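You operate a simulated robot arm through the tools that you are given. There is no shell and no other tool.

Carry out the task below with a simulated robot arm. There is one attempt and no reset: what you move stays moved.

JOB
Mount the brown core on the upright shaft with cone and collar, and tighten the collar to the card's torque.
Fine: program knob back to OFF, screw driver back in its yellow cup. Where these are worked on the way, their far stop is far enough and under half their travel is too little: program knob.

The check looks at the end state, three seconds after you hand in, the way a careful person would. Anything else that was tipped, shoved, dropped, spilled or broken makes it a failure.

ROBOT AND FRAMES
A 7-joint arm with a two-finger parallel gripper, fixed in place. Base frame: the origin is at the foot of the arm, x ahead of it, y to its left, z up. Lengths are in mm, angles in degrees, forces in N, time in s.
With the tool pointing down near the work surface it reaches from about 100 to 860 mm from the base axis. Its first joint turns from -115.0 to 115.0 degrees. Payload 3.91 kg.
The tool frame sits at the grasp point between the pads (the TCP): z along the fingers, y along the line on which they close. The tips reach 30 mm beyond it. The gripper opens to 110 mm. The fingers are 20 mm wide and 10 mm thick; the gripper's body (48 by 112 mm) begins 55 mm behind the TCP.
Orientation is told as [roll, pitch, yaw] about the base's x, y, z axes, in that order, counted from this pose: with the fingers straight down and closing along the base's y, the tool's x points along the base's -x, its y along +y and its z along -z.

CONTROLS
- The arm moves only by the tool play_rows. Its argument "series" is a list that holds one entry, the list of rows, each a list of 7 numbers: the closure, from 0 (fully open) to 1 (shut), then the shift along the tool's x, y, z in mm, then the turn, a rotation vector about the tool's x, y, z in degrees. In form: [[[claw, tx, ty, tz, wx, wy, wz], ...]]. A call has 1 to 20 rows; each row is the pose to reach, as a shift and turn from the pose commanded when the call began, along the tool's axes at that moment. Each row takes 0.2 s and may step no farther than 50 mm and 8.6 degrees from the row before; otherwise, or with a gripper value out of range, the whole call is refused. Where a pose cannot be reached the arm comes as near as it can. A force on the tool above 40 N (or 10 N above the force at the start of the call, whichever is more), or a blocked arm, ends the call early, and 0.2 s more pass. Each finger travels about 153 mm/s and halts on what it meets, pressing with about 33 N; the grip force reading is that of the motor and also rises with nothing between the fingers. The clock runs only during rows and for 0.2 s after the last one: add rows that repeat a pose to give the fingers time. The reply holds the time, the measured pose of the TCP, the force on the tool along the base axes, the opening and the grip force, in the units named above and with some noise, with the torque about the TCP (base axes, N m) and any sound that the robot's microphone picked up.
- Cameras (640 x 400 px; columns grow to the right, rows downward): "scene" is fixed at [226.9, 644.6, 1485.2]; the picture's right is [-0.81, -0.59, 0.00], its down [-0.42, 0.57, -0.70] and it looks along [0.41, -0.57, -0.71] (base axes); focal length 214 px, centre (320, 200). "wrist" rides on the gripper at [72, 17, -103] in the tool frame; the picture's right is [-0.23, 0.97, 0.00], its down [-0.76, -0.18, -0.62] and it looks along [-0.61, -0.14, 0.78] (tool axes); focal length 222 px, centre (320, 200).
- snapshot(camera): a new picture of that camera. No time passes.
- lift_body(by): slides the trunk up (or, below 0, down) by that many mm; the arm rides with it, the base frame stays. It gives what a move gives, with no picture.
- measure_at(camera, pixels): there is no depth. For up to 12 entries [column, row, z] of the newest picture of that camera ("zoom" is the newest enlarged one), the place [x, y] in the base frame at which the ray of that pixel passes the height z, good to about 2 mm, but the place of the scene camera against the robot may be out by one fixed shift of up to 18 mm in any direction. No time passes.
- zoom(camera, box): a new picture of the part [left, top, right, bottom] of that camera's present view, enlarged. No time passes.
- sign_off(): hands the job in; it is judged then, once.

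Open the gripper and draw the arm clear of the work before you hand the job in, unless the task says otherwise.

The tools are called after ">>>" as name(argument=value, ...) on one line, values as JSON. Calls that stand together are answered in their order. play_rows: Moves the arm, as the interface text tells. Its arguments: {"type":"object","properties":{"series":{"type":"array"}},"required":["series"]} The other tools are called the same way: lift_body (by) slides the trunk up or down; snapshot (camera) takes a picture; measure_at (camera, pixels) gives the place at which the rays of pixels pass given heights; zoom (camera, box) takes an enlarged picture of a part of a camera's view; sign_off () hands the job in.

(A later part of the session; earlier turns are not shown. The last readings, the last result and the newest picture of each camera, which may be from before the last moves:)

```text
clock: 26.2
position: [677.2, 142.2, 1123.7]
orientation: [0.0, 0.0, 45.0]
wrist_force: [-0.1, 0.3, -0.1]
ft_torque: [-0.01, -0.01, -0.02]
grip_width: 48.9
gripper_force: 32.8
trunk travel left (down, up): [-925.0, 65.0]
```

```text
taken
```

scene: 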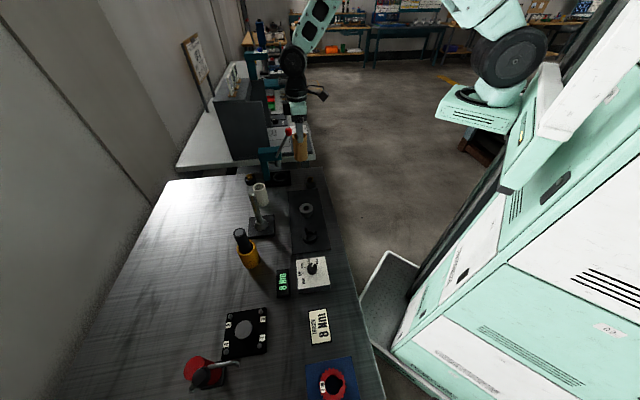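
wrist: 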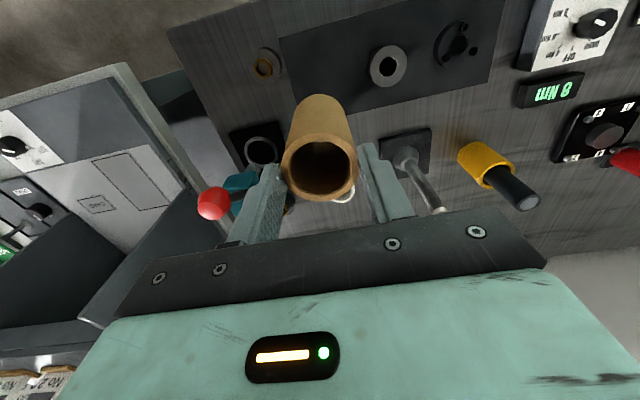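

Core held upright, bottom about z=1012. I move laterally over the shaft at (706,367.5) keeping that height.

>>> play_rows(series=[[[0.62, -30, 23, 0, 0, 0, 0], [0.62, -60, 46, 0, 0, 0, 0], [0.62, -90, 69, 0, 0, 0, 0], [0.62, -120, 92, 0, 0, 0, 0], [0.62, -150, 115, 0, 0, 0, 0], [0.62, -181, 139.4, 0, 0, 0, 0], [0.62, -181, 139.4, 0, 0, 0, 0], [0.62, -181, 139.4, 0, 0, 0, 0]]])

>>> snapshot(camera="wrist")

>>> zoom(camera="scene", box=[220, 110, 320, 250])

```text
clock: 28.0
position: [708.2, 368.2, 1124.0]
orientation: [0.0, -0.1, 44.9]
wrist_force: [-1.2, 0.5, -0.4]
ft_torque: [-0.02, 0.0, -0.02]
grip_width: 48.6
gripper_force: 33.0
trunk travel left (down, up): [-925.0, 65.0]
```

```text
taken
```

wrist: 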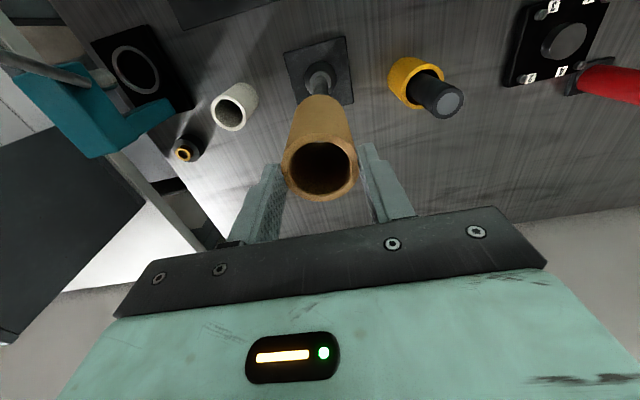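

```text
2.86 times, centred on (270, 180) of scene
```

zoom: 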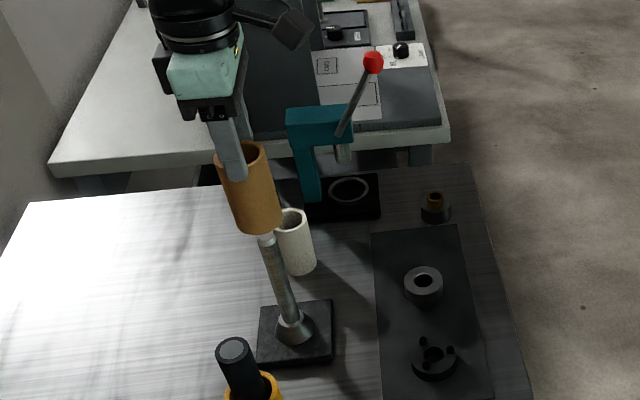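

The core hangs directly in line with the shaft. I adjust 1.5 mm and lower slowly to TCP z≈945, with the shaft passing through the bore.

>>> play_rows(series=[[[0.62, 1.4, 0.7, 15, 0, 0, 0], [0.62, 1.4, 0.7, 30, 0, 0, 0], [0.62, 1.4, 0.7, 50, 0, 0, 0], [0.62, 1.4, 0.7, 75, 0, 0, 0], [0.62, 1.4, 0.7, 100, 0, 0, 0], [0.62, 1.4, 0.7, 125, 0, 0, 0], [0.62, 1.4, 0.7, 145, 0, 0, 0], [0.62, 1.4, 0.7, 160, 0, 0, 0], [0.62, 1.4, 0.7, 170, 0, 0, 0], [0.62, 1.4, 0.7, 178, 0, 0, 0], [0.62, 1.4, 0.7, 178, 0, 0, 0]]])

>>> snapshot(camera="wrist")

>>> zoom(camera="scene", box=[220, 130, 300, 250])

```text
clock: 30.4
position: [705.3, 367.3, 944.6]
orientation: [0.0, 0.0, 45.0]
wrist_force: [-0.5, -0.3, -1.0]
ft_torque: [0.02, 0.02, 0.01]
grip_width: 48.8
gripper_force: 33.0
trunk travel left (down, up): [-925.0, 65.0]
```

```text
taken
```

wrist: 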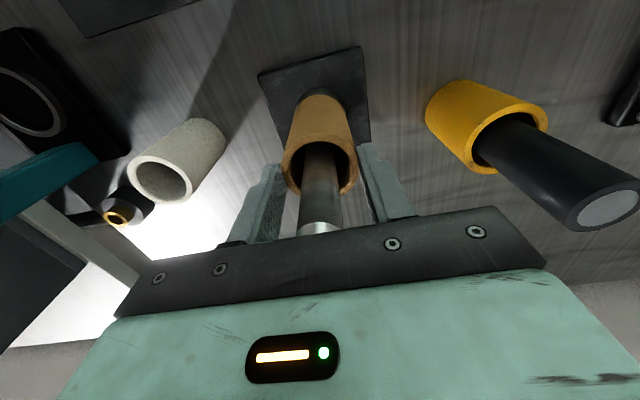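

```text
3.33 times, centred on (260, 190) of scene
```

zoom: 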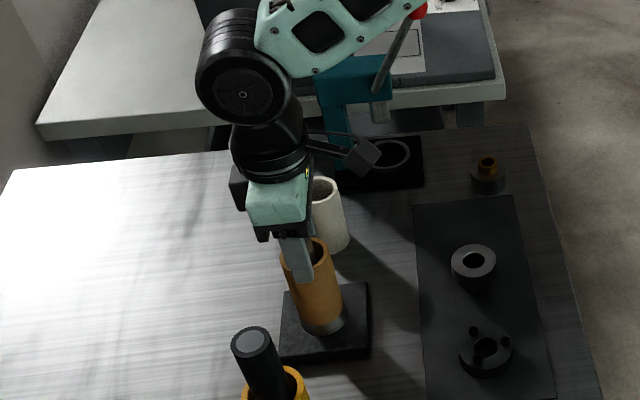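

The shaft runs through the bore and its tip is just under the gripper body. I lower a further 5 mm carefully, then release.

>>> play_rows(series=[[[0.62, 0, 0, 2, 0, 0, 0], [0.62, 0, 0, 3.5, 0, 0, 0], [0.62, 0, 0, 5, 0, 0, 0], [0.62, 0, 0, 5, 0, 0, 0]]])

>>> zoom(camera="wrist", box=[250, 80, 390, 250])

```text
clock: 31.4
position: [705.7, 367.5, 942.5]
orientation: [0.0, -0.1, 45.1]
wrist_force: [-4.9, -6.1, 18.4]
ft_torque: [-0.59, 0.57, -0.01]
grip_width: 48.7
gripper_force: 33.2
trunk travel left (down, up): [-925.0, 65.0]
```

```text
2.35 times, centred on (320, 165) of wrist
```

zoom: 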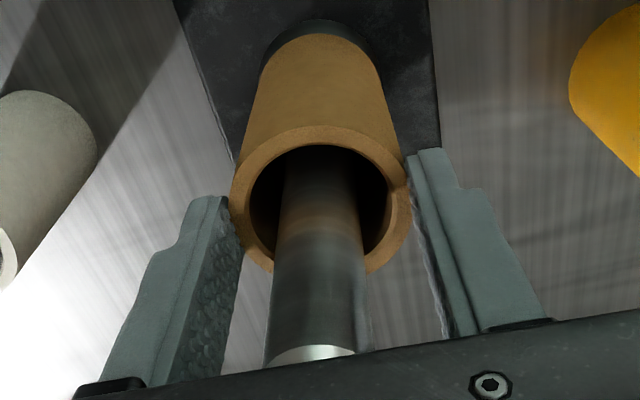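

Contact: 18 N upward with a backward lateral component, and the torque places it at the core's lower end, so the core is seating on the lower cone. I relax slightly (2 mm up, 1.5 mm back) and read the forces again.

>>> play_rows(series=[[[0.62, 1.5, 0, -1, 0, 0, 0], [0.62, 1.5, 0, -2, 0, 0, 0], [0.62, 1.5, 0, -2, 0, 0, 0]]])

```text
clock: 32.2
position: [705.3, 366.3, 944.0]
orientation: [0.0, -0.1, 45.0]
wrist_force: [4.3, 6.0, 6.2]
ft_torque: [0.69, -0.55, 0.02]
grip_width: 49.0
gripper_force: 32.8
trunk travel left (down, up): [-925.0, 65.0]
```

The lateral force reversed, so the axis lies between; the core is practically seated. I shift 0.7 mm forward, settle 1 mm down, and open the fingers.

>>> play_rows(series=[[[0.62, -0.7, 0, 1, 0, 0, 0], [0.62, -0.7, 0, 1, 0, 0, 0], [0.5, -0.7, 0, 1, 0, 0, 0], [0.4, -0.7, 0, 1, 0, 0, 0], [0.3, -0.7, 0, 1, 0, 0, 0], [0.3, -0.7, 0, 1, 0, 0, 0]]])

>>> snapshot(camera="wrist")

>>> zoom(camera="scene", box=[220, 150, 300, 250])

```text
clock: 33.6
position: [706.0, 365.8, 941.1]
orientation: [0.1, 0.0, 45.0]
wrist_force: [-0.6, 0.5, 0.7]
ft_torque: [0.0, 0.02, -0.01]
grip_width: 77.0
gripper_force: 0.1
trunk travel left (down, up): [-925.0, 65.0]
```

```text
taken
```

wrist: 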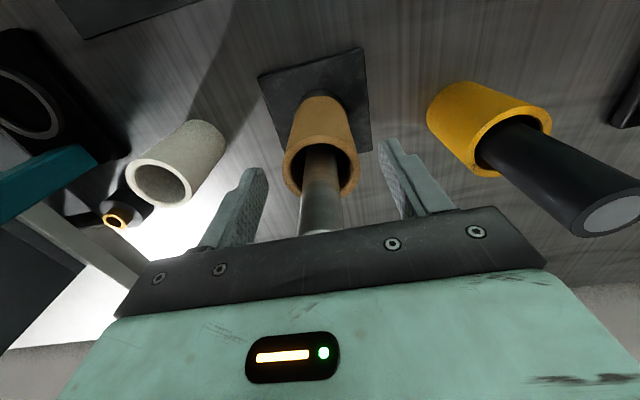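

```text
4.00 times, centred on (260, 200) of scene
```

zoom: 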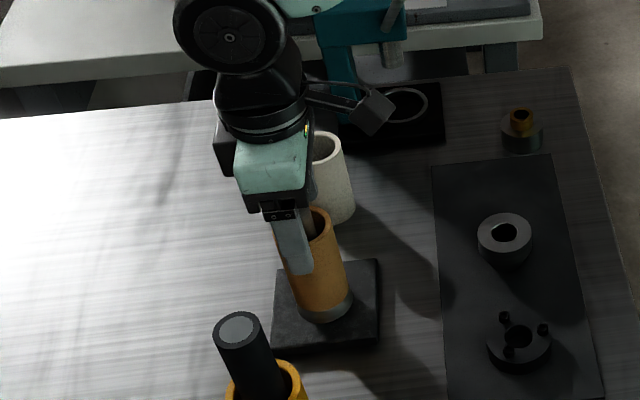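

Core sits seated with a rim of the lower cone visible below it. I raise the gripper clear of the shaft and zoom the ring's side profile.

>>> play_rows(series=[[[0.3, 0, 0, -15, 0, 0, 0], [0.3, 0, 0, -40, 0, 0, 0], [0.3, 0, 0, -80, 0, 0, 0], [0.3, 0, 0, -120, 0, 0, 0], [0.3, 0, 0, -160, 0, 0, 0], [0.3, 0, 0, -190, 0, 0, 0], [0.3, 0, 0, -190, 0, 0, 0]]])

>>> zoom(camera="scene", box=[290, 195, 325, 225])

>>> zoom(camera="scene", box=[235, 170, 285, 245])

>>> zoom(camera="wrist", box=[270, 40, 370, 150])

```text
clock: 35.2
position: [704.5, 365.6, 1132.4]
orientation: [0.0, 0.0, 45.0]
wrist_force: [0.1, -0.9, -0.4]
ft_torque: [0.0, -0.02, 0.01]
grip_width: 77.0
gripper_force: 0.0
trunk travel left (down, up): [-925.0, 65.0]
```

```text
13.33 times, centred on (308, 210) of scene
```

zoom: 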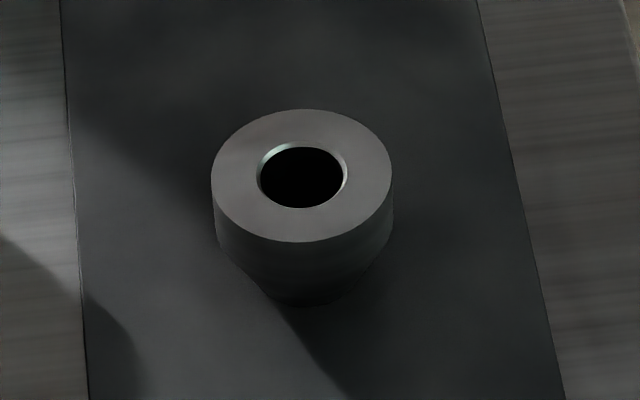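

```text
5.33 times, centred on (260, 208) of scene
```

zoom: 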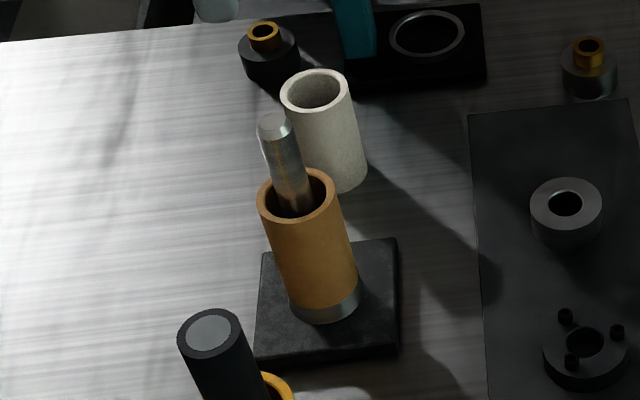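

```text
3.64 times, centred on (320, 95) of wrist
```

zoom: 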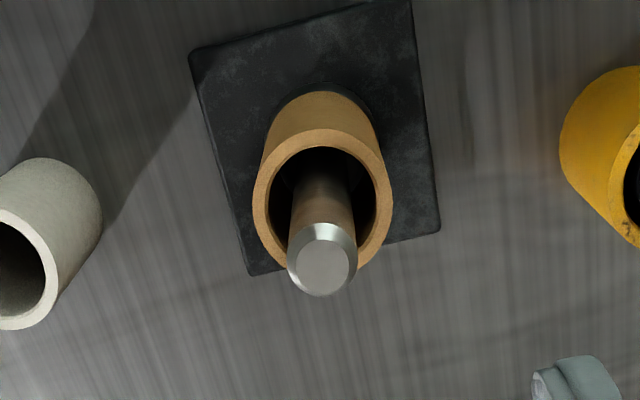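

The ring has a cylindrical upper part (~13 mm) above its taper. I move above the ring at (603,215.5) and look again before grasping.

>>> play_rows(series=[[[0.3, 36, -7, 10, 0, 0, 0], [0.3, 72, -14, 30, 0, 0, 0], [0.3, 108, -21, 60, 0, 0, 0], [0.3, 144, -28, 95, 0, 0, 0], [0.3, 178.7, -34, 132, 0, 0, 0], [0.3, 178.7, -34, 172, 0, 0, 0], [0.3, 178.7, -34, 172, 0, 0, 0]]])

>>> snapshot(camera="wrist")

>>> zoom(camera="wrist", box=[250, 60, 390, 180])

```text
refused: row 4 steps farther than a row can; nothing moved
```

```text
taken
```

wrist: 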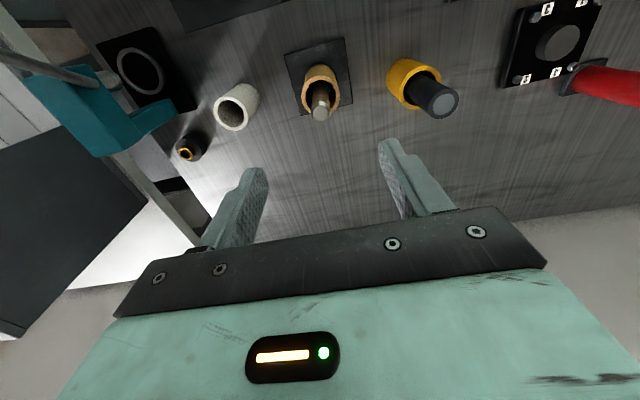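

```text
3.33 times, centred on (320, 120) of wrist
```

zoom: 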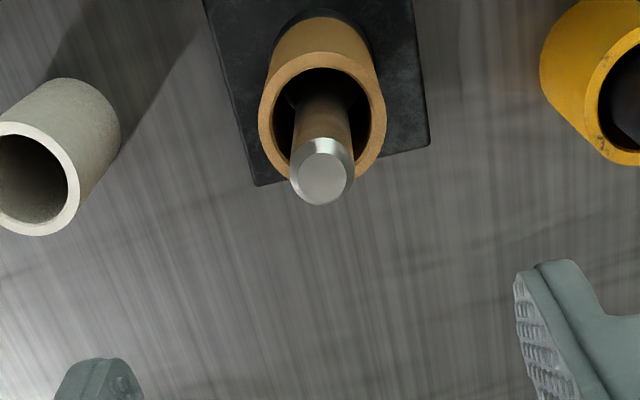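

The call was refused for one too-long step. While here I measure shaft tip and core rim, then repeat the move with smaller steps.

>>> measure_at(camera="zoom", pixels=[[323, 179, 991], [322, 115, 920], [322, 115, 925], [258, 115, 922], [386, 115, 922]])

>>> play_rows(series=[[[0.3, 32, -6, 10, 0, 0, 0], [0.3, 64, -12, 30, 0, 0, 0], [0.3, 92, -18, 60, 0, 0, 0], [0.3, 122, -24, 90, 0, 0, 0], [0.3, 150, -29, 120, 0, 0, 0], [0.3, 178.7, -34, 150, 0, 0, 0], [0.3, 178.7, -34, 172, 0, 0, 0], [0.3, 178.7, -34, 172, 0, 0, 0]]])

>>> snapshot(camera="wrist")

>>> zoom(camera="wrist", box=[250, 60, 390, 180])

```text
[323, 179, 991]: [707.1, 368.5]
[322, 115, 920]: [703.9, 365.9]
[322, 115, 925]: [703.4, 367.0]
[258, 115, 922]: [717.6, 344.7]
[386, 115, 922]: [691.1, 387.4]
```

```text
clock: 37.0
position: [602.6, 214.5, 958.0]
orientation: [0.0, 0.1, 44.9]
wrist_force: [1.4, -1.1, -0.4]
ft_torque: [0.0, 0.03, -0.01]
grip_width: 77.0
gripper_force: 0.0
trunk travel left (down, up): [-925.0, 65.0]
```

```text
taken
```

wrist: 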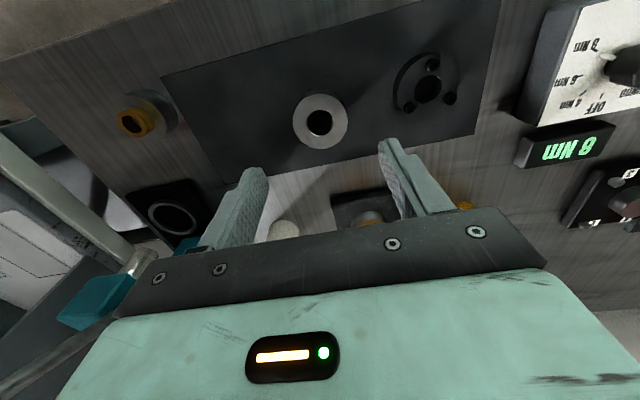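

```text
3.33 times, centred on (320, 120) of wrist
```

zoom: 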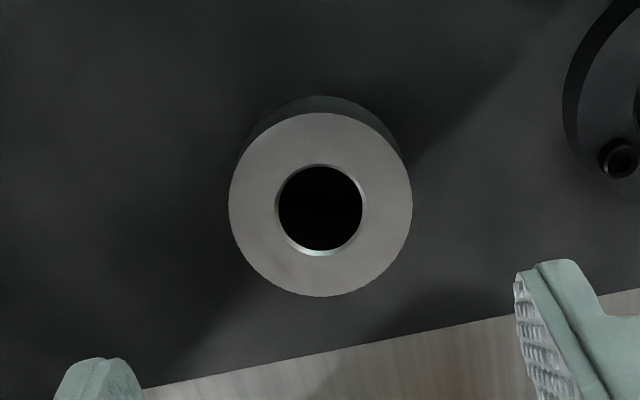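

Ring top at zoom (321,204.5), diameter 184 px, hole 92 px. I measure it at z 840–850.

>>> measure_at(camera="zoom", pixels=[[321, 204.5, 840], [321, 204.5, 846], [321, 204.5, 850], [229, 204.5, 846], [413, 204.5, 846], [275, 210, 846], [367, 210, 846]])

```text
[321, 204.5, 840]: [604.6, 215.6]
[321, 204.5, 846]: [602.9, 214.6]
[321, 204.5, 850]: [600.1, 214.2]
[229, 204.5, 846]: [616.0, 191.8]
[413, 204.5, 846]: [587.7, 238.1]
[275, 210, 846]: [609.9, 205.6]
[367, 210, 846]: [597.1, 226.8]
```

Ring centre (602.8,214.8) matches the TCP within 1 mm; hole ≈25 mm for a ≈20.6 mm shaft. I descend 95 mm and close on the cylindrical part.

>>> play_rows(series=[[[0.3, 0, 0, 30, 0, 0, 0], [0.3, 0, 0, 60, 0, 0, 0], [0.3, 0, 0, 82, 0, 0, 0], [0.3, 0, 0, 95, 0, 0, 0], [0.3, 0, 0, 95, 0, 0, 0], [0.4, 0, 0, 95, 0, 0, 0], [0.5, 0, 0, 95, 0, 0, 0], [0.57, 0, 0, 95, 0, 0, 0], [0.57, 0, 0, 95, 0, 0, 0]]])

>>> zoom(camera="wrist", box=[230, 70, 410, 240])

>>> zoom(camera="scene", box=[270, 170, 340, 230])

```text
clock: 39.0
position: [602.3, 214.3, 865.0]
orientation: [0.0, 0.0, 45.0]
wrist_force: [2.4, -1.6, -0.2]
ft_torque: [-0.09, -0.06, -0.01]
grip_width: 52.4
gripper_force: 33.0
trunk travel left (down, up): [-925.0, 65.0]
```

```text
2.35 times, centred on (320, 155) of wrist
```

zoom: 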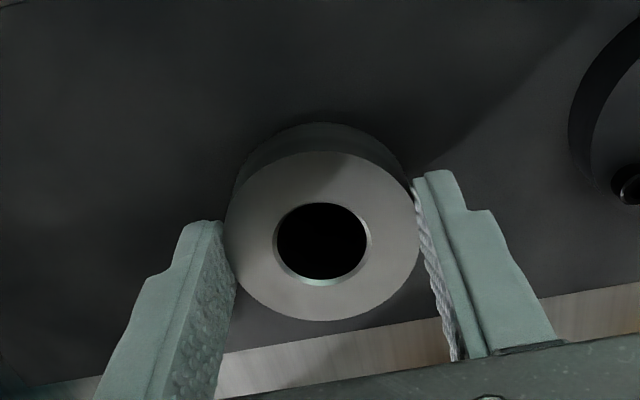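

```text
6.67 times, centred on (305, 200) of scene
```

zoom: 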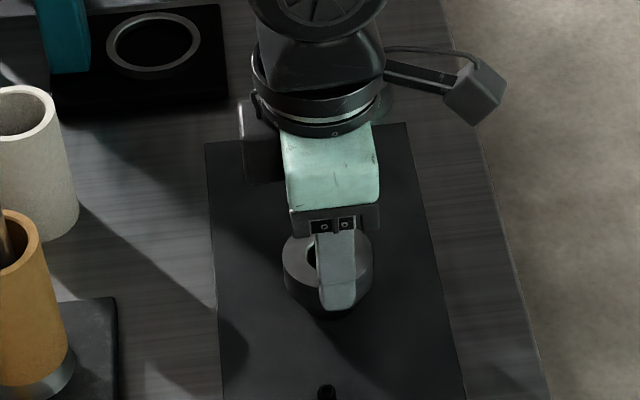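

Gripped at 52.4 mm. I take a wrist picture and check the ring centre relative to the TCP before lifting.

>>> snapshot(camera="wrist")

>>> measure_at(camera="wrist", pixels=[[320.9, 170.3, 842], [320.9, 170.3, 846], [320.9, 170.3, 850], [320, 189, 865]])

```text
taken
```

wrist: 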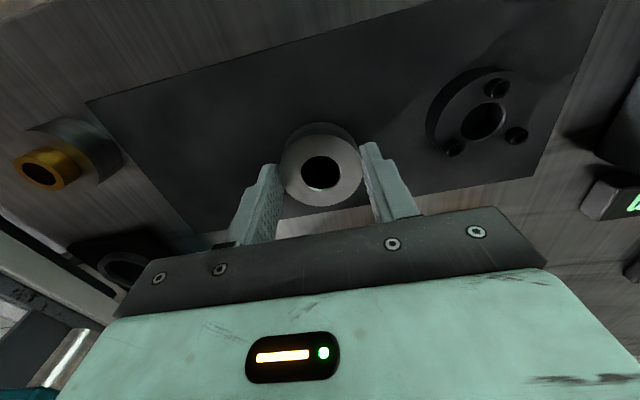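

```text
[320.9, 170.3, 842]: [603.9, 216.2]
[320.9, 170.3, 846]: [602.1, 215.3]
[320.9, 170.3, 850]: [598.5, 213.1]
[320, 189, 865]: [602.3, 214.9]
```

The ring is centred at the TCP. I lift it 205 mm and move over the shaft at (706.2,367.5).

>>> play_rows(series=[[[0.57, 0, 0, -15, 0, 0, 0], [0.57, 0, 0, -50, 0, 0, 0], [0.57, 0, 0, -90, 0, 0, 0], [0.57, 0, 0, -130, 0, 0, 0], [0.57, 0, 0, -170, 0, 0, 0], [0.57, 0, 0, -207, 0, 0, 0], [0.57, -36, 7, -207, 0, 0, 0], [0.57, -72, 14, -207, 0, 0, 0], [0.57, -108, 21, -207, 0, 0, 0], [0.57, -145, 28, -207, 0, 0, 0], [0.57, -181.5, 34.9, -207, 0, 0, 0], [0.57, -181.5, 34.9, -207, 0, 0, 0], [0.57, -181.5, 34.9, -207, 0, 0, 0]]])

>>> snapshot(camera="wrist")

>>> zoom(camera="wrist", box=[240, 60, 400, 230])

>>> zoom(camera="scene", box=[210, 130, 310, 240])

```text
clock: 41.8
position: [707.9, 370.0, 1072.6]
orientation: [0.0, 0.0, 45.0]
wrist_force: [0.4, 0.4, -1.9]
ft_torque: [-0.01, 0.02, 0.0]
grip_width: 52.2
gripper_force: 33.1
trunk travel left (down, up): [-925.0, 65.0]
```

```text
taken
```

wrist: 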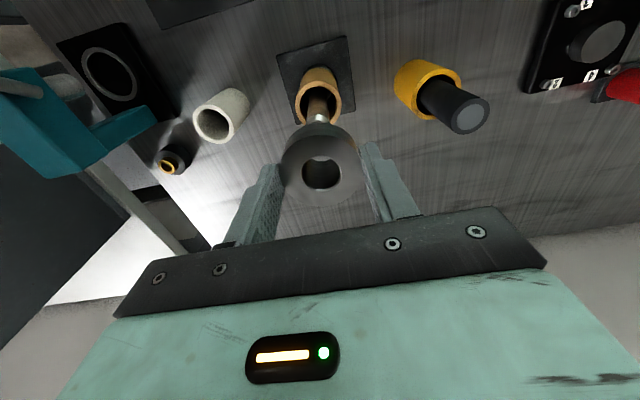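

```text
2.35 times, centred on (320, 145) of wrist
```

zoom: 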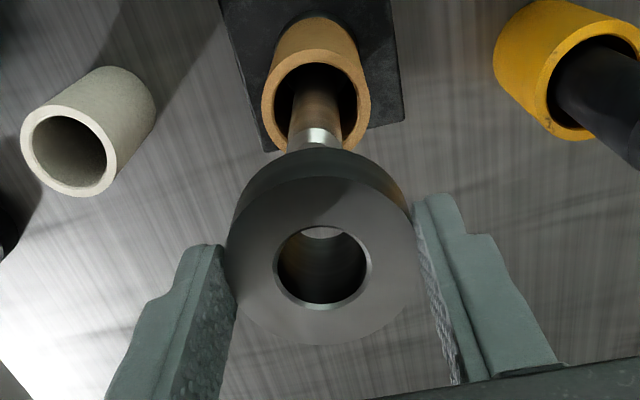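

```text
3.64 times, centred on (260, 185) of scene
```

zoom: 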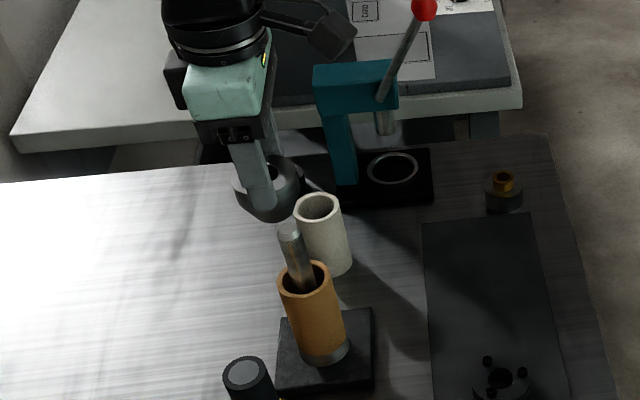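

The ring hides the tip partly; the bright chamfer shows at zoom (315,128–148). I zoom closely there and measure to check alignment.

>>> zoom(camera="wrist", box=[290, 90, 350, 140])

```text
8.00 times, centred on (320, 115) of wrist
```

zoom: 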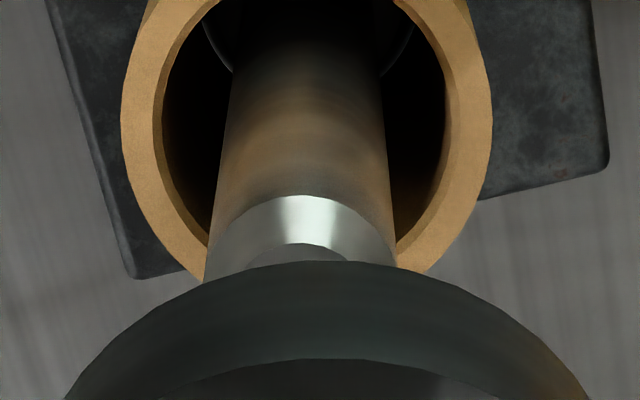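

I measure the flat's near edge (300,243) at z=991, chamfer lower edge (300,195) at z≈984, and left/right silhouettes.

>>> measure_at(camera="zoom", pixels=[[300, 243, 991], [300, 195, 984], [300, 195, 980], [205, 280, 984], [397, 265, 984], [301, 272, 984]])

>>> measure_at(camera="wrist", pixels=[[321.3, 173.5, 1053.6], [320, 189, 1072.6]])

```text
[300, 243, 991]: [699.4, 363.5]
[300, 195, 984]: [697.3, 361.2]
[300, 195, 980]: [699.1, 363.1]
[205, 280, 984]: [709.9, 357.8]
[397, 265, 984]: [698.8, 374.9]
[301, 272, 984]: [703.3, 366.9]
```

```text
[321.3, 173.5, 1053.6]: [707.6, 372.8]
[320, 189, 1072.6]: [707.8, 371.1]
```

Shaft axis appears at about (704.8,367) while the reading says TCP (707.9,370). I take more readings without moving to average the noise.

>>> play_rows(series=[[[0.57, 0, 0, 0, 0, 0, 0]]])

>>> play_rows(series=[[[0.57, 0, 0, 0, 0, 0, 0]]])

>>> play_rows(series=[[[0.57, 0, 0, 0, 0, 0, 0]]])

```text
clock: 42.2
position: [707.4, 370.3, 1072.2]
orientation: [0.1, 0.0, 45.0]
wrist_force: [-0.8, 1.8, -3.5]
ft_torque: [0.0, 0.01, 0.06]
grip_width: 52.3
gripper_force: 33.3
trunk travel left (down, up): [-925.0, 65.0]
```

```text
clock: 42.6
position: [708.2, 370.6, 1071.7]
orientation: [0.0, 0.0, 45.1]
wrist_force: [-0.4, -0.9, -2.4]
ft_torque: [0.02, 0.02, 0.02]
grip_width: 52.2
gripper_force: 32.6
trunk travel left (down, up): [-925.0, 65.0]
```

```text
clock: 43.0
position: [707.3, 370.7, 1072.6]
orientation: [-0.1, -0.1, 45.1]
wrist_force: [0.0, 0.4, -3.4]
ft_torque: [-0.02, 0.02, 0.06]
grip_width: 52.2
gripper_force: 33.0
trunk travel left (down, up): [-925.0, 65.0]
```

Averaged TCP is (707.7,370.4); shaft axis best estimate (705.3,366.9). I shift by (-2.4,-3.5) and look again.

>>> play_rows(series=[[[0.57, 4.2, -0.8, 0, 0, 0, 0], [0.57, 4.2, -0.8, 0, 0, 0, 0]]])

>>> snapshot(camera="wrist")

>>> zoom(camera="wrist", box=[260, 80, 380, 220])

```text
clock: 43.6
position: [704.4, 366.8, 1071.2]
orientation: [0.0, 0.0, 44.9]
wrist_force: [0.3, 0.3, -3.2]
ft_torque: [-0.02, 0.04, 0.0]
grip_width: 52.2
gripper_force: 33.1
trunk travel left (down, up): [-925.0, 65.0]
```

```text
taken
```

wrist: 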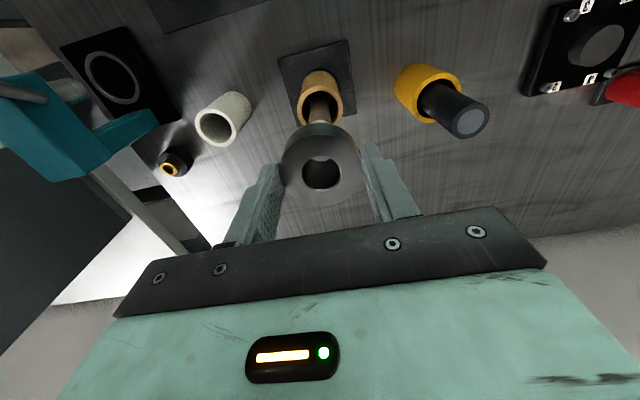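

```text
2.86 times, centred on (320, 150) of wrist
```

zoom: 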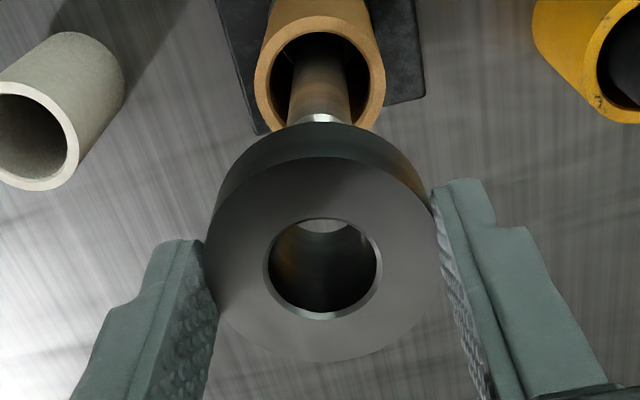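

Left-right alignment is right (shaft column 320 vs ring 321). I lower in small steps, the force limit guarding, to TCP z≈1000.

>>> play_rows(series=[[[0.57, 0, 0, 6, 0, 0, 0], [0.57, 0, 0, 12, 0, 0, 0], [0.57, 0, 0, 17, 0, 0, 0], [0.57, 0, 0, 21, 0, 0, 0], [0.57, 0, 0, 25, 0, 0, 0], [0.57, 0, 0, 29, 0, 0, 0], [0.57, 0, 0, 33, 0, 0, 0], [0.57, 0, 0, 38, 0, 0, 0], [0.57, 0, 0, 45, 0, 0, 0], [0.57, 0, 0, 53, 0, 0, 0], [0.57, 0, 0, 62, 0, 0, 0], [0.57, 0, 0, 70, 0, 0, 0], [0.57, 0, 0, 70, 0, 0, 0]]])

>>> snapshot(camera="wrist")

>>> zoom(camera="scene", box=[220, 150, 300, 250])

```text
clock: 46.4
position: [706.1, 364.6, 1001.4]
orientation: [0.0, 0.0, 45.1]
wrist_force: [-0.1, 0.2, -3.1]
ft_torque: [0.01, 0.01, -0.02]
grip_width: 52.5
gripper_force: 33.3
trunk travel left (down, up): [-925.0, 65.0]
```

```text
taken
```

wrist: 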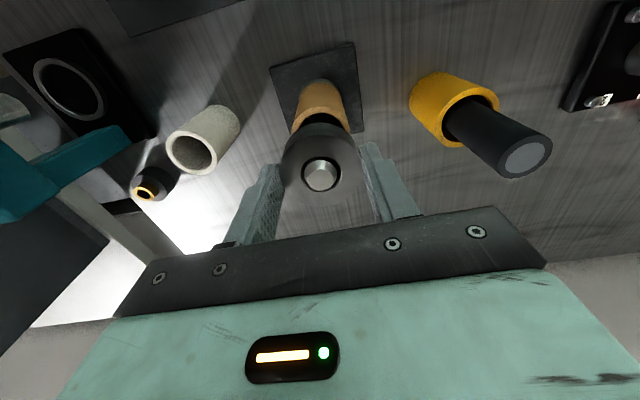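

```text
4.00 times, centred on (260, 200) of scene
```

zoom: 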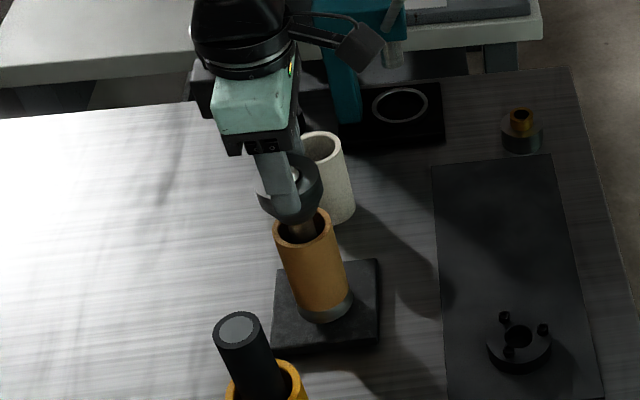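

The shaft tip shows centred in the ring's hole (320,175). I continue lowering in 3–4 mm steps until the taper seats in the core.

>>> play_rows(series=[[[0.57, 0, 0, 5, 0, 0, 0], [0.57, 0, 0, 10, 0, 0, 0], [0.57, 0, 0, 15, 0, 0, 0], [0.57, 0, 0, 19, 0, 0, 0], [0.57, 0, 0, 23, 0, 0, 0], [0.57, 0, 0, 26, 0, 0, 0], [0.57, 0, 0, 29, 0, 0, 0], [0.57, 0, 0, 32, 0, 0, 0], [0.57, 0, 0, 32, 0, 0, 0]]])

>>> zoom(camera="wrist", box=[240, 80, 400, 240])

>>> zoom(camera="scene", box=[230, 170, 290, 240])

```text
clock: 48.4
position: [706.0, 366.5, 972.3]
orientation: [0.0, -0.3, 45.1]
wrist_force: [3.6, 3.7, 18.7]
ft_torque: [0.2, -0.25, 0.0]
grip_width: 52.1
gripper_force: 33.3
trunk travel left (down, up): [-925.0, 65.0]
```

```text
2.50 times, centred on (320, 160) of wrist
```

zoom: 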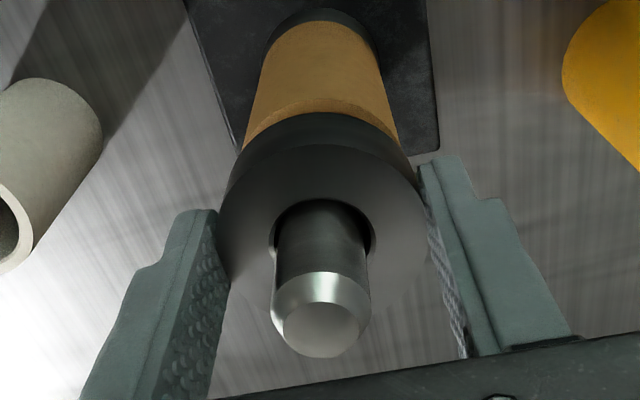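

```text
5.71 times, centred on (260, 205) of scene
```

zoom: 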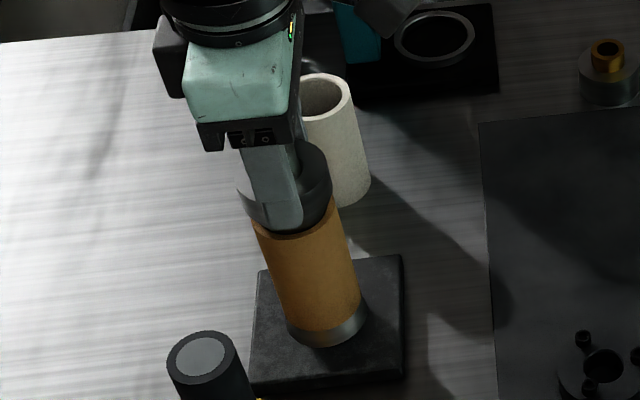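

Contact at about z=972 with 19 N up; the taper is inside the core. I shift 1 mm forward to relieve the side load, then open.

>>> play_rows(series=[[[0.57, -1, 0, 0, 0, 0, 0], [0.57, -1, 0, 1, 0, 0, 0], [0.57, -1, 0, 1, 0, 0, 0]]])

```text
clock: 49.2
position: [705.4, 366.3, 969.3]
orientation: [0.0, 0.0, 45.0]
wrist_force: [0.4, -0.5, 19.6]
ft_torque: [0.02, -0.08, 0.03]
grip_width: 52.6
gripper_force: 33.4
trunk travel left (down, up): [-925.0, 65.0]
```

Side load is gone and the ring is seated (19.6 N straight up, z=969). I open and rise.

>>> play_rows(series=[[[0.57, 0, 0, -1, 0, 0, 0], [0.45, 0, 0, -1, 0, 0, 0], [0.35, 0, 0, -1, 0, 0, 0], [0.3, 0, 0, -1, 0, 0, 0], [0.3, 0, 0, -1, 0, 0, 0], [0.3, 0, 0, -20, 0, 0, 0], [0.3, 0, 0, -50, 0, 0, 0], [0.3, 0, 0, -90, 0, 0, 0], [0.3, 0, 0, -130, 0, 0, 0], [0.3, 0, 0, -165, 0, 0, 0], [0.3, 0, 0, -165, 0, 0, 0]]])

>>> snapshot(camera="wrist")

>>> zoom(camera="wrist", box=[270, 40, 370, 150])

>>> zoom(camera="scene", box=[230, 165, 290, 240])

```text
clock: 51.6
position: [705.6, 367.7, 1132.4]
orientation: [-0.1, 0.0, 45.0]
wrist_force: [0.5, 0.1, 0.6]
ft_torque: [0.02, 0.01, 0.02]
grip_width: 76.7
gripper_force: 0.0
trunk travel left (down, up): [-925.0, 65.0]
```

```text
taken
```

wrist: 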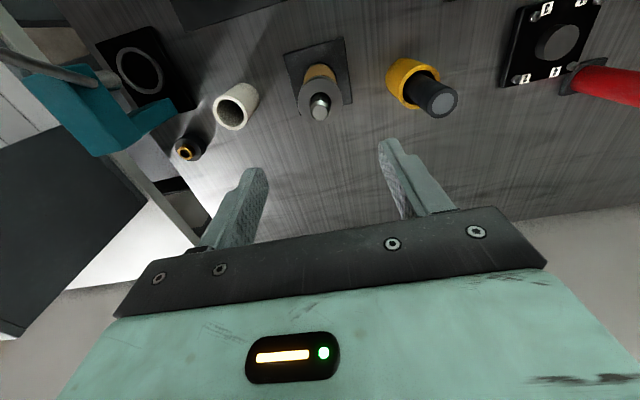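

```text
3.64 times, centred on (320, 95) of wrist
```

zoom: 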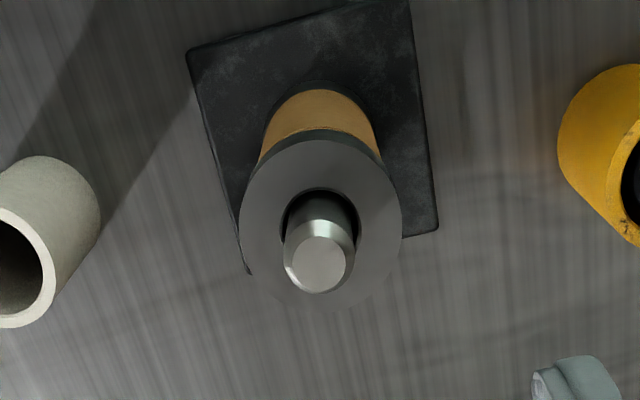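

```text
5.33 times, centred on (260, 202) of scene
```

zoom: 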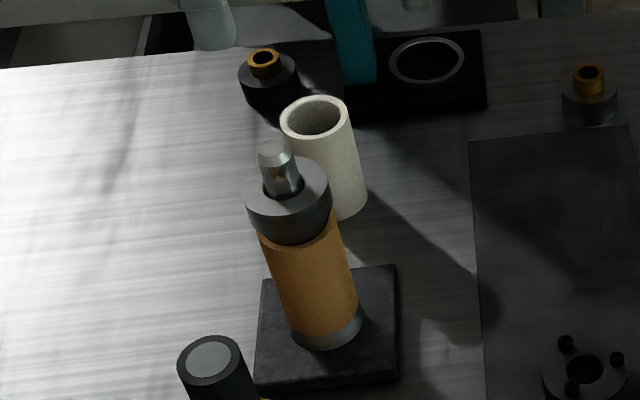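

The ring sits flush and centred on the core. Now I move above the collar at (526,294.5) to view it.

>>> play_rows(series=[[[0.3, 30, 12, 5, 0, 0, 0], [0.3, 60, 25, 25, 0, 0, 0], [0.3, 90, 38, 55, 0, 0, 0], [0.3, 120, 51, 90, 0, 0, 0], [0.3, 150, 63, 125, 0, 0, 0], [0.3, 178.4, 75.6, 160, 0, 0, 0], [0.3, 178.4, 75.6, 192, 0, 0, 0], [0.3, 178.4, 75.6, 192, 0, 0, 0]]])

>>> snapshot(camera="wrist")

>>> zoom(camera="wrist", box=[265, 60, 375, 160])

```text
clock: 53.4
position: [527.2, 292.6, 941.6]
orientation: [0.0, 0.0, 45.0]
wrist_force: [-0.7, -0.1, -0.4]
ft_torque: [0.02, 0.03, 0.01]
grip_width: 76.9
gripper_force: 0.1
trunk travel left (down, up): [-925.0, 65.0]
```

```text
taken
```

wrist: 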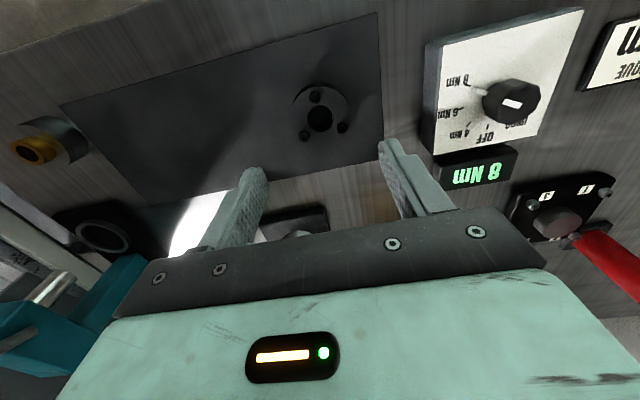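

```text
4.00 times, centred on (320, 110) of wrist
```

zoom: 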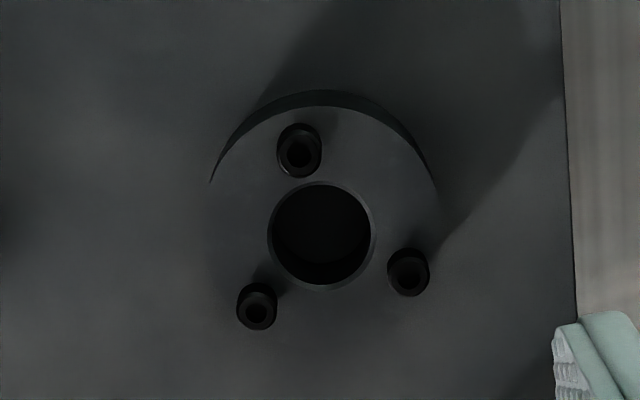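

Collar hole centre at zoom (321.5,235.5), screw heads at (299,153), (408,273), (257,308). I measure them.

>>> measure_at(camera="zoom", pixels=[[321.5, 235.5, 815], [321.5, 235.5, 820], [321.5, 235.5, 825], [267, 236, 820], [376, 236, 820], [298, 155, 828], [408, 274, 828], [256, 311, 828], [208, 240, 818], [440, 235, 818]])

```text
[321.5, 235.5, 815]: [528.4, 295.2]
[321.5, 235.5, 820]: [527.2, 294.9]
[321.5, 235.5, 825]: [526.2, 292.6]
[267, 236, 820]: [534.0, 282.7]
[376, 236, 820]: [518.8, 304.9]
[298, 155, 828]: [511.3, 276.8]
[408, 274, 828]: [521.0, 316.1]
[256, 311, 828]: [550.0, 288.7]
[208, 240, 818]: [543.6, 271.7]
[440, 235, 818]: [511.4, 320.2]
```

Screws lie on a 23.2 mm circle about (527.4,294); collar OD ≈58. I descend to tips ≈5 mm above the tray and close.

>>> play_rows(series=[[[0.3, -1.2, 0.8, 30, 0, 0, 0], [0.3, -1.2, 0.8, 60, 0, 0, 0], [0.3, -1.2, 0.8, 85, 0, 0, 0], [0.3, -1.2, 0.8, 97, 0, 0, 0], [0.3, -1.2, 0.8, 103, 0, 0, 0], [0.3, -1.2, 0.8, 103, 0, 0, 0], [0.4, -1.2, 0.8, 103, 0, 0, 0], [0.5, -1.2, 0.8, 103, 0, 0, 0], [0.54, -1.2, 0.8, 103, 0, 0, 0], [0.54, -1.2, 0.8, 103, 0, 0, 0]]])

>>> snapshot(camera="wrist")

>>> zoom(camera="wrist", box=[240, 90, 400, 230])

```text
clock: 55.6
position: [527.3, 294.1, 837.6]
orientation: [0.1, -0.1, 45.0]
wrist_force: [2.4, -1.3, -0.9]
ft_torque: [-0.13, -0.19, -0.05]
grip_width: 58.6
gripper_force: 33.5
trunk travel left (down, up): [-925.0, 65.0]
```

```text
taken
```

wrist: 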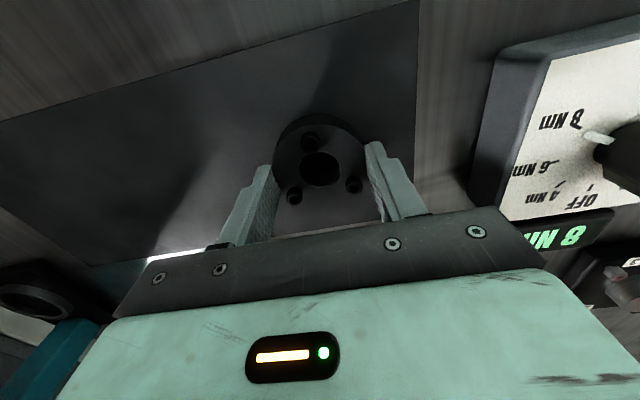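

```text
2.86 times, centred on (320, 160) of wrist
```

zoom: 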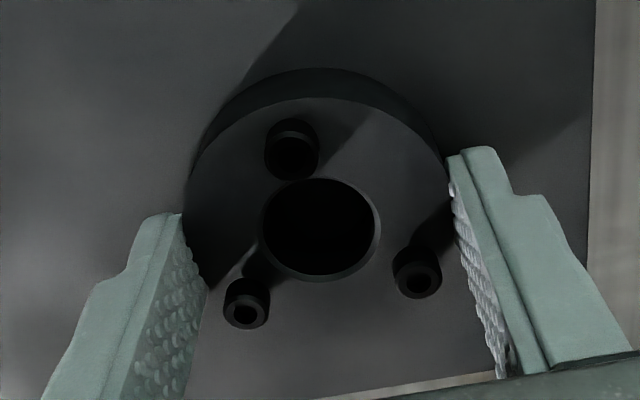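

Gripped at 58.6 mm. I check the hole centre (zoom (320,228)) and the screws relative to the TCP.

>>> measure_at(camera="zoom", pixels=[[320.5, 228.5, 820], [292, 155, 828], [418, 279, 828], [245, 312, 828], [320, 283, 837.6]])

```text
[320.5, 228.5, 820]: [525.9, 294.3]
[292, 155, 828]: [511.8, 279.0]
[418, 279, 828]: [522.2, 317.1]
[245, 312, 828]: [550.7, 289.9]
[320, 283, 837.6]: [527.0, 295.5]
```

The collar's centre coincides with the TCP; screws sit at directions 225°, 105° and 345° in the base frame. I lift 206 mm and carry it over the shaft.

>>> play_rows(series=[[[0.54, 0, 0, -12, 0, 0, 0], [0.54, 0, 0, -45, 0, 0, 0], [0.54, 0, 0, -85, 0, 0, 0], [0.54, 0, 0, -125, 0, 0, 0], [0.54, 0, 0, -165, 0, 0, 0], [0.54, 0, 0, -206, 0, 0, 0], [0.54, -35, -15, -206, 0, 0, 0], [0.54, -70, -30, -206, 0, 0, 0], [0.54, -105, -45, -206, 0, 0, 0], [0.54, -140, -60, -206, 0, 0, 0], [0.54, -177.3, -74.5, -206, 0, 0, 0], [0.54, -177.3, -74.5, -206, 0, 0, 0], [0.54, -177.3, -74.5, -206, 0, 0, 0]]])

>>> play_rows(series=[[[0.54, 0, 0, 0, 0, 0, 0]]])

>>> play_rows(series=[[[0.54, 0, 0, 0, 0, 0, 0]]])

>>> snapshot(camera="wrist")

>>> zoom(camera="wrist", box=[250, 80, 390, 220])

```text
clock: 58.4
position: [703.1, 368.9, 1043.4]
orientation: [0.0, 0.1, 45.0]
wrist_force: [-0.8, -1.5, -3.1]
ft_torque: [0.01, 0.0, 0.01]
grip_width: 57.8
gripper_force: 32.5
trunk travel left (down, up): [-925.0, 65.0]
```

```text
clock: 58.8
position: [703.3, 367.1, 1043.1]
orientation: [0.0, 0.1, 45.0]
wrist_force: [0.4, -0.4, -3.5]
ft_torque: [0.04, 0.0, -0.01]
grip_width: 58.2
gripper_force: 33.1
trunk travel left (down, up): [-925.0, 65.0]
```

```text
clock: 59.2
position: [704.0, 367.0, 1043.2]
orientation: [0.0, 0.0, 45.0]
wrist_force: [0.4, -0.2, -3.6]
ft_torque: [-0.01, -0.02, 0.02]
grip_width: 58.4
gripper_force: 32.9
trunk travel left (down, up): [-925.0, 65.0]
```

```text
taken
```

wrist: 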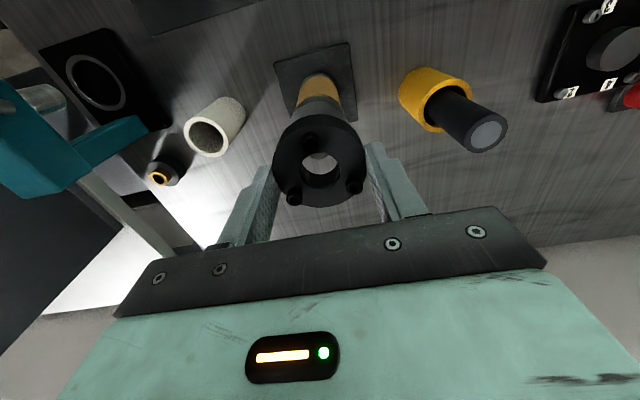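

```text
2.86 times, centred on (320, 150) of wrist
```

zoom: 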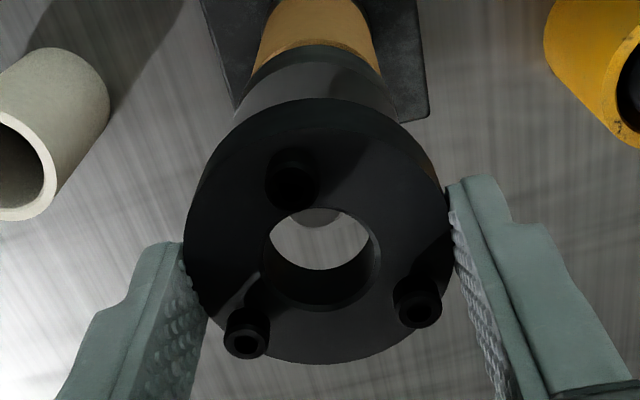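

Averaged TCP (703.5,367.5). The shaft tip shows in the hole at zoom (318,218); I enlarge this to measure its far edge.

>>> zoom(camera="wrist", box=[295, 155, 345, 205])

```text
8.00 times, centred on (320, 180) of wrist
```

zoom: 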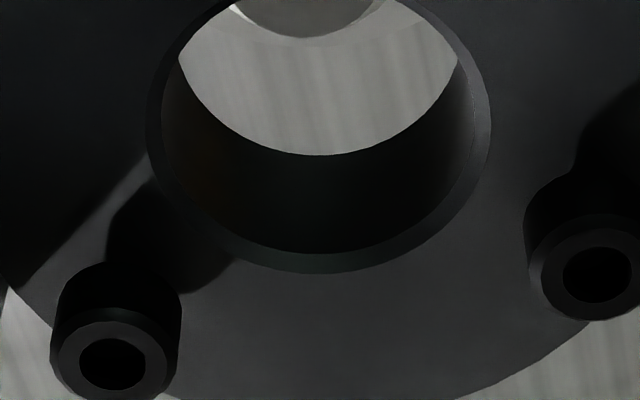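

>>> measure_at(camera="zoom", pixels=[[310, 38, 991], [319, 155, 1008.5], [180, 60, 1008.5], [458, 65, 1008.5]])

```text
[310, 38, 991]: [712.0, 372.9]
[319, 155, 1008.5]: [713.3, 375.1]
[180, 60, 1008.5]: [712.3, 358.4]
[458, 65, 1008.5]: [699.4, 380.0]
```

Collar hole centre is ≈(703.3,367), shaft axis ≈(705.6,367.4). I shift by (+2.3,+0.4) and lower gently over the tip.

>>> play_rows(series=[[[0.54, -1.9, -1.3, 0, 0, 0, 0], [0.54, -1.9, -1.3, 6, 0, 0, 0], [0.54, -1.9, -1.3, 11, 0, 0, 0], [0.54, -1.9, -1.3, 15, 0, 0, 0], [0.54, -1.9, -1.3, 19, 0, 0, 0], [0.54, -1.9, -1.3, 23, 0, 0, 0], [0.54, -1.9, -1.3, 27, 0, 0, 0], [0.54, -1.9, -1.3, 32, 0, 0, 0], [0.54, -1.9, -1.3, 37, 0, 0, 0], [0.54, -1.9, -1.3, 42, 0, 0, 0], [0.54, -1.9, -1.3, 42, 0, 0, 0]]])

>>> snapshot(camera="wrist")

>>> zoom(camera="wrist", box=[250, 80, 390, 220])

```text
clock: 61.6
position: [706.8, 368.3, 1002.0]
orientation: [0.0, 0.0, 45.0]
wrist_force: [0.5, 0.6, -3.3]
ft_torque: [0.01, 0.04, 0.0]
grip_width: 58.1
gripper_force: 32.9
trunk travel left (down, up): [-925.0, 65.0]
```

```text
taken
```

wrist: 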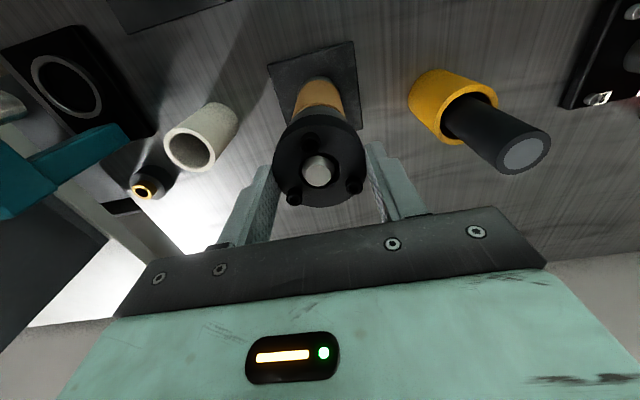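

```text
2.86 times, centred on (320, 150) of wrist
```

zoom: 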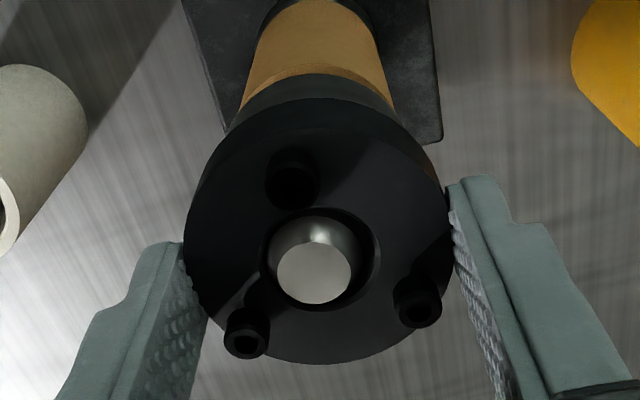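

The shaft tip is through the collar. I lower further until the collar meets the ring.

>>> play_rows(series=[[[0.54, 0, 0, 4, 0, 0, 0], [0.54, 0, 0, 8, 0, 0, 0], [0.54, 0, 0, 11, 0, 0, 0], [0.54, 0, 0, 14, 0, 0, 0], [0.54, 0, 0, 16, 0, 0, 0], [0.54, 0, 0, 18, 0, 0, 0], [0.54, 0, 0, 18, 0, 0, 0]]])

>>> zoom(camera="wrist", box=[250, 80, 390, 220])

>>> zoom(camera="scene", box=[230, 165, 290, 240])

```text
clock: 63.2
position: [707.0, 368.4, 986.6]
orientation: [-0.1, -0.2, 45.0]
wrist_force: [1.3, 2.1, 20.3]
ft_torque: [0.15, -0.19, -0.01]
grip_width: 58.5
gripper_force: 32.7
trunk travel left (down, up): [-925.0, 65.0]
```

```text
2.86 times, centred on (320, 150) of wrist
```

zoom: 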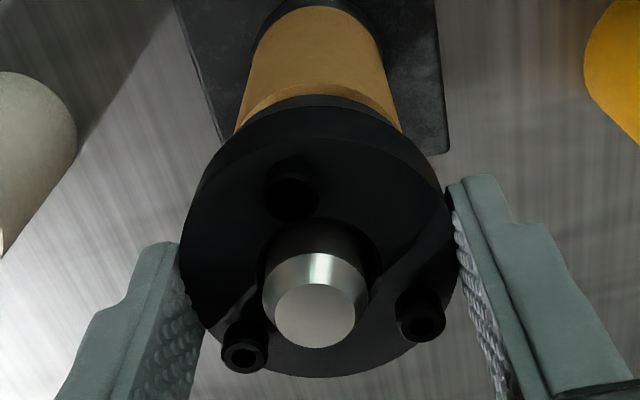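

```text
5.33 times, centred on (260, 202) of scene
```

zoom: 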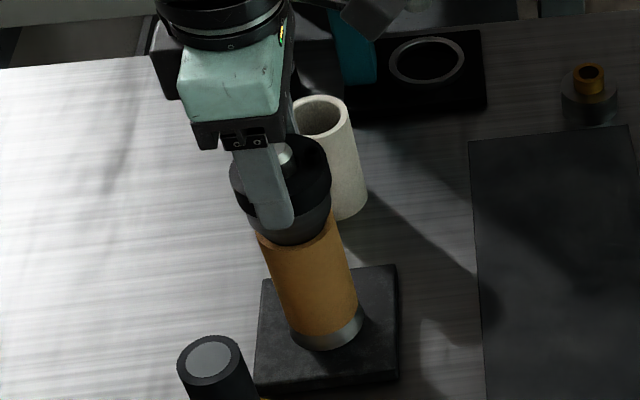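

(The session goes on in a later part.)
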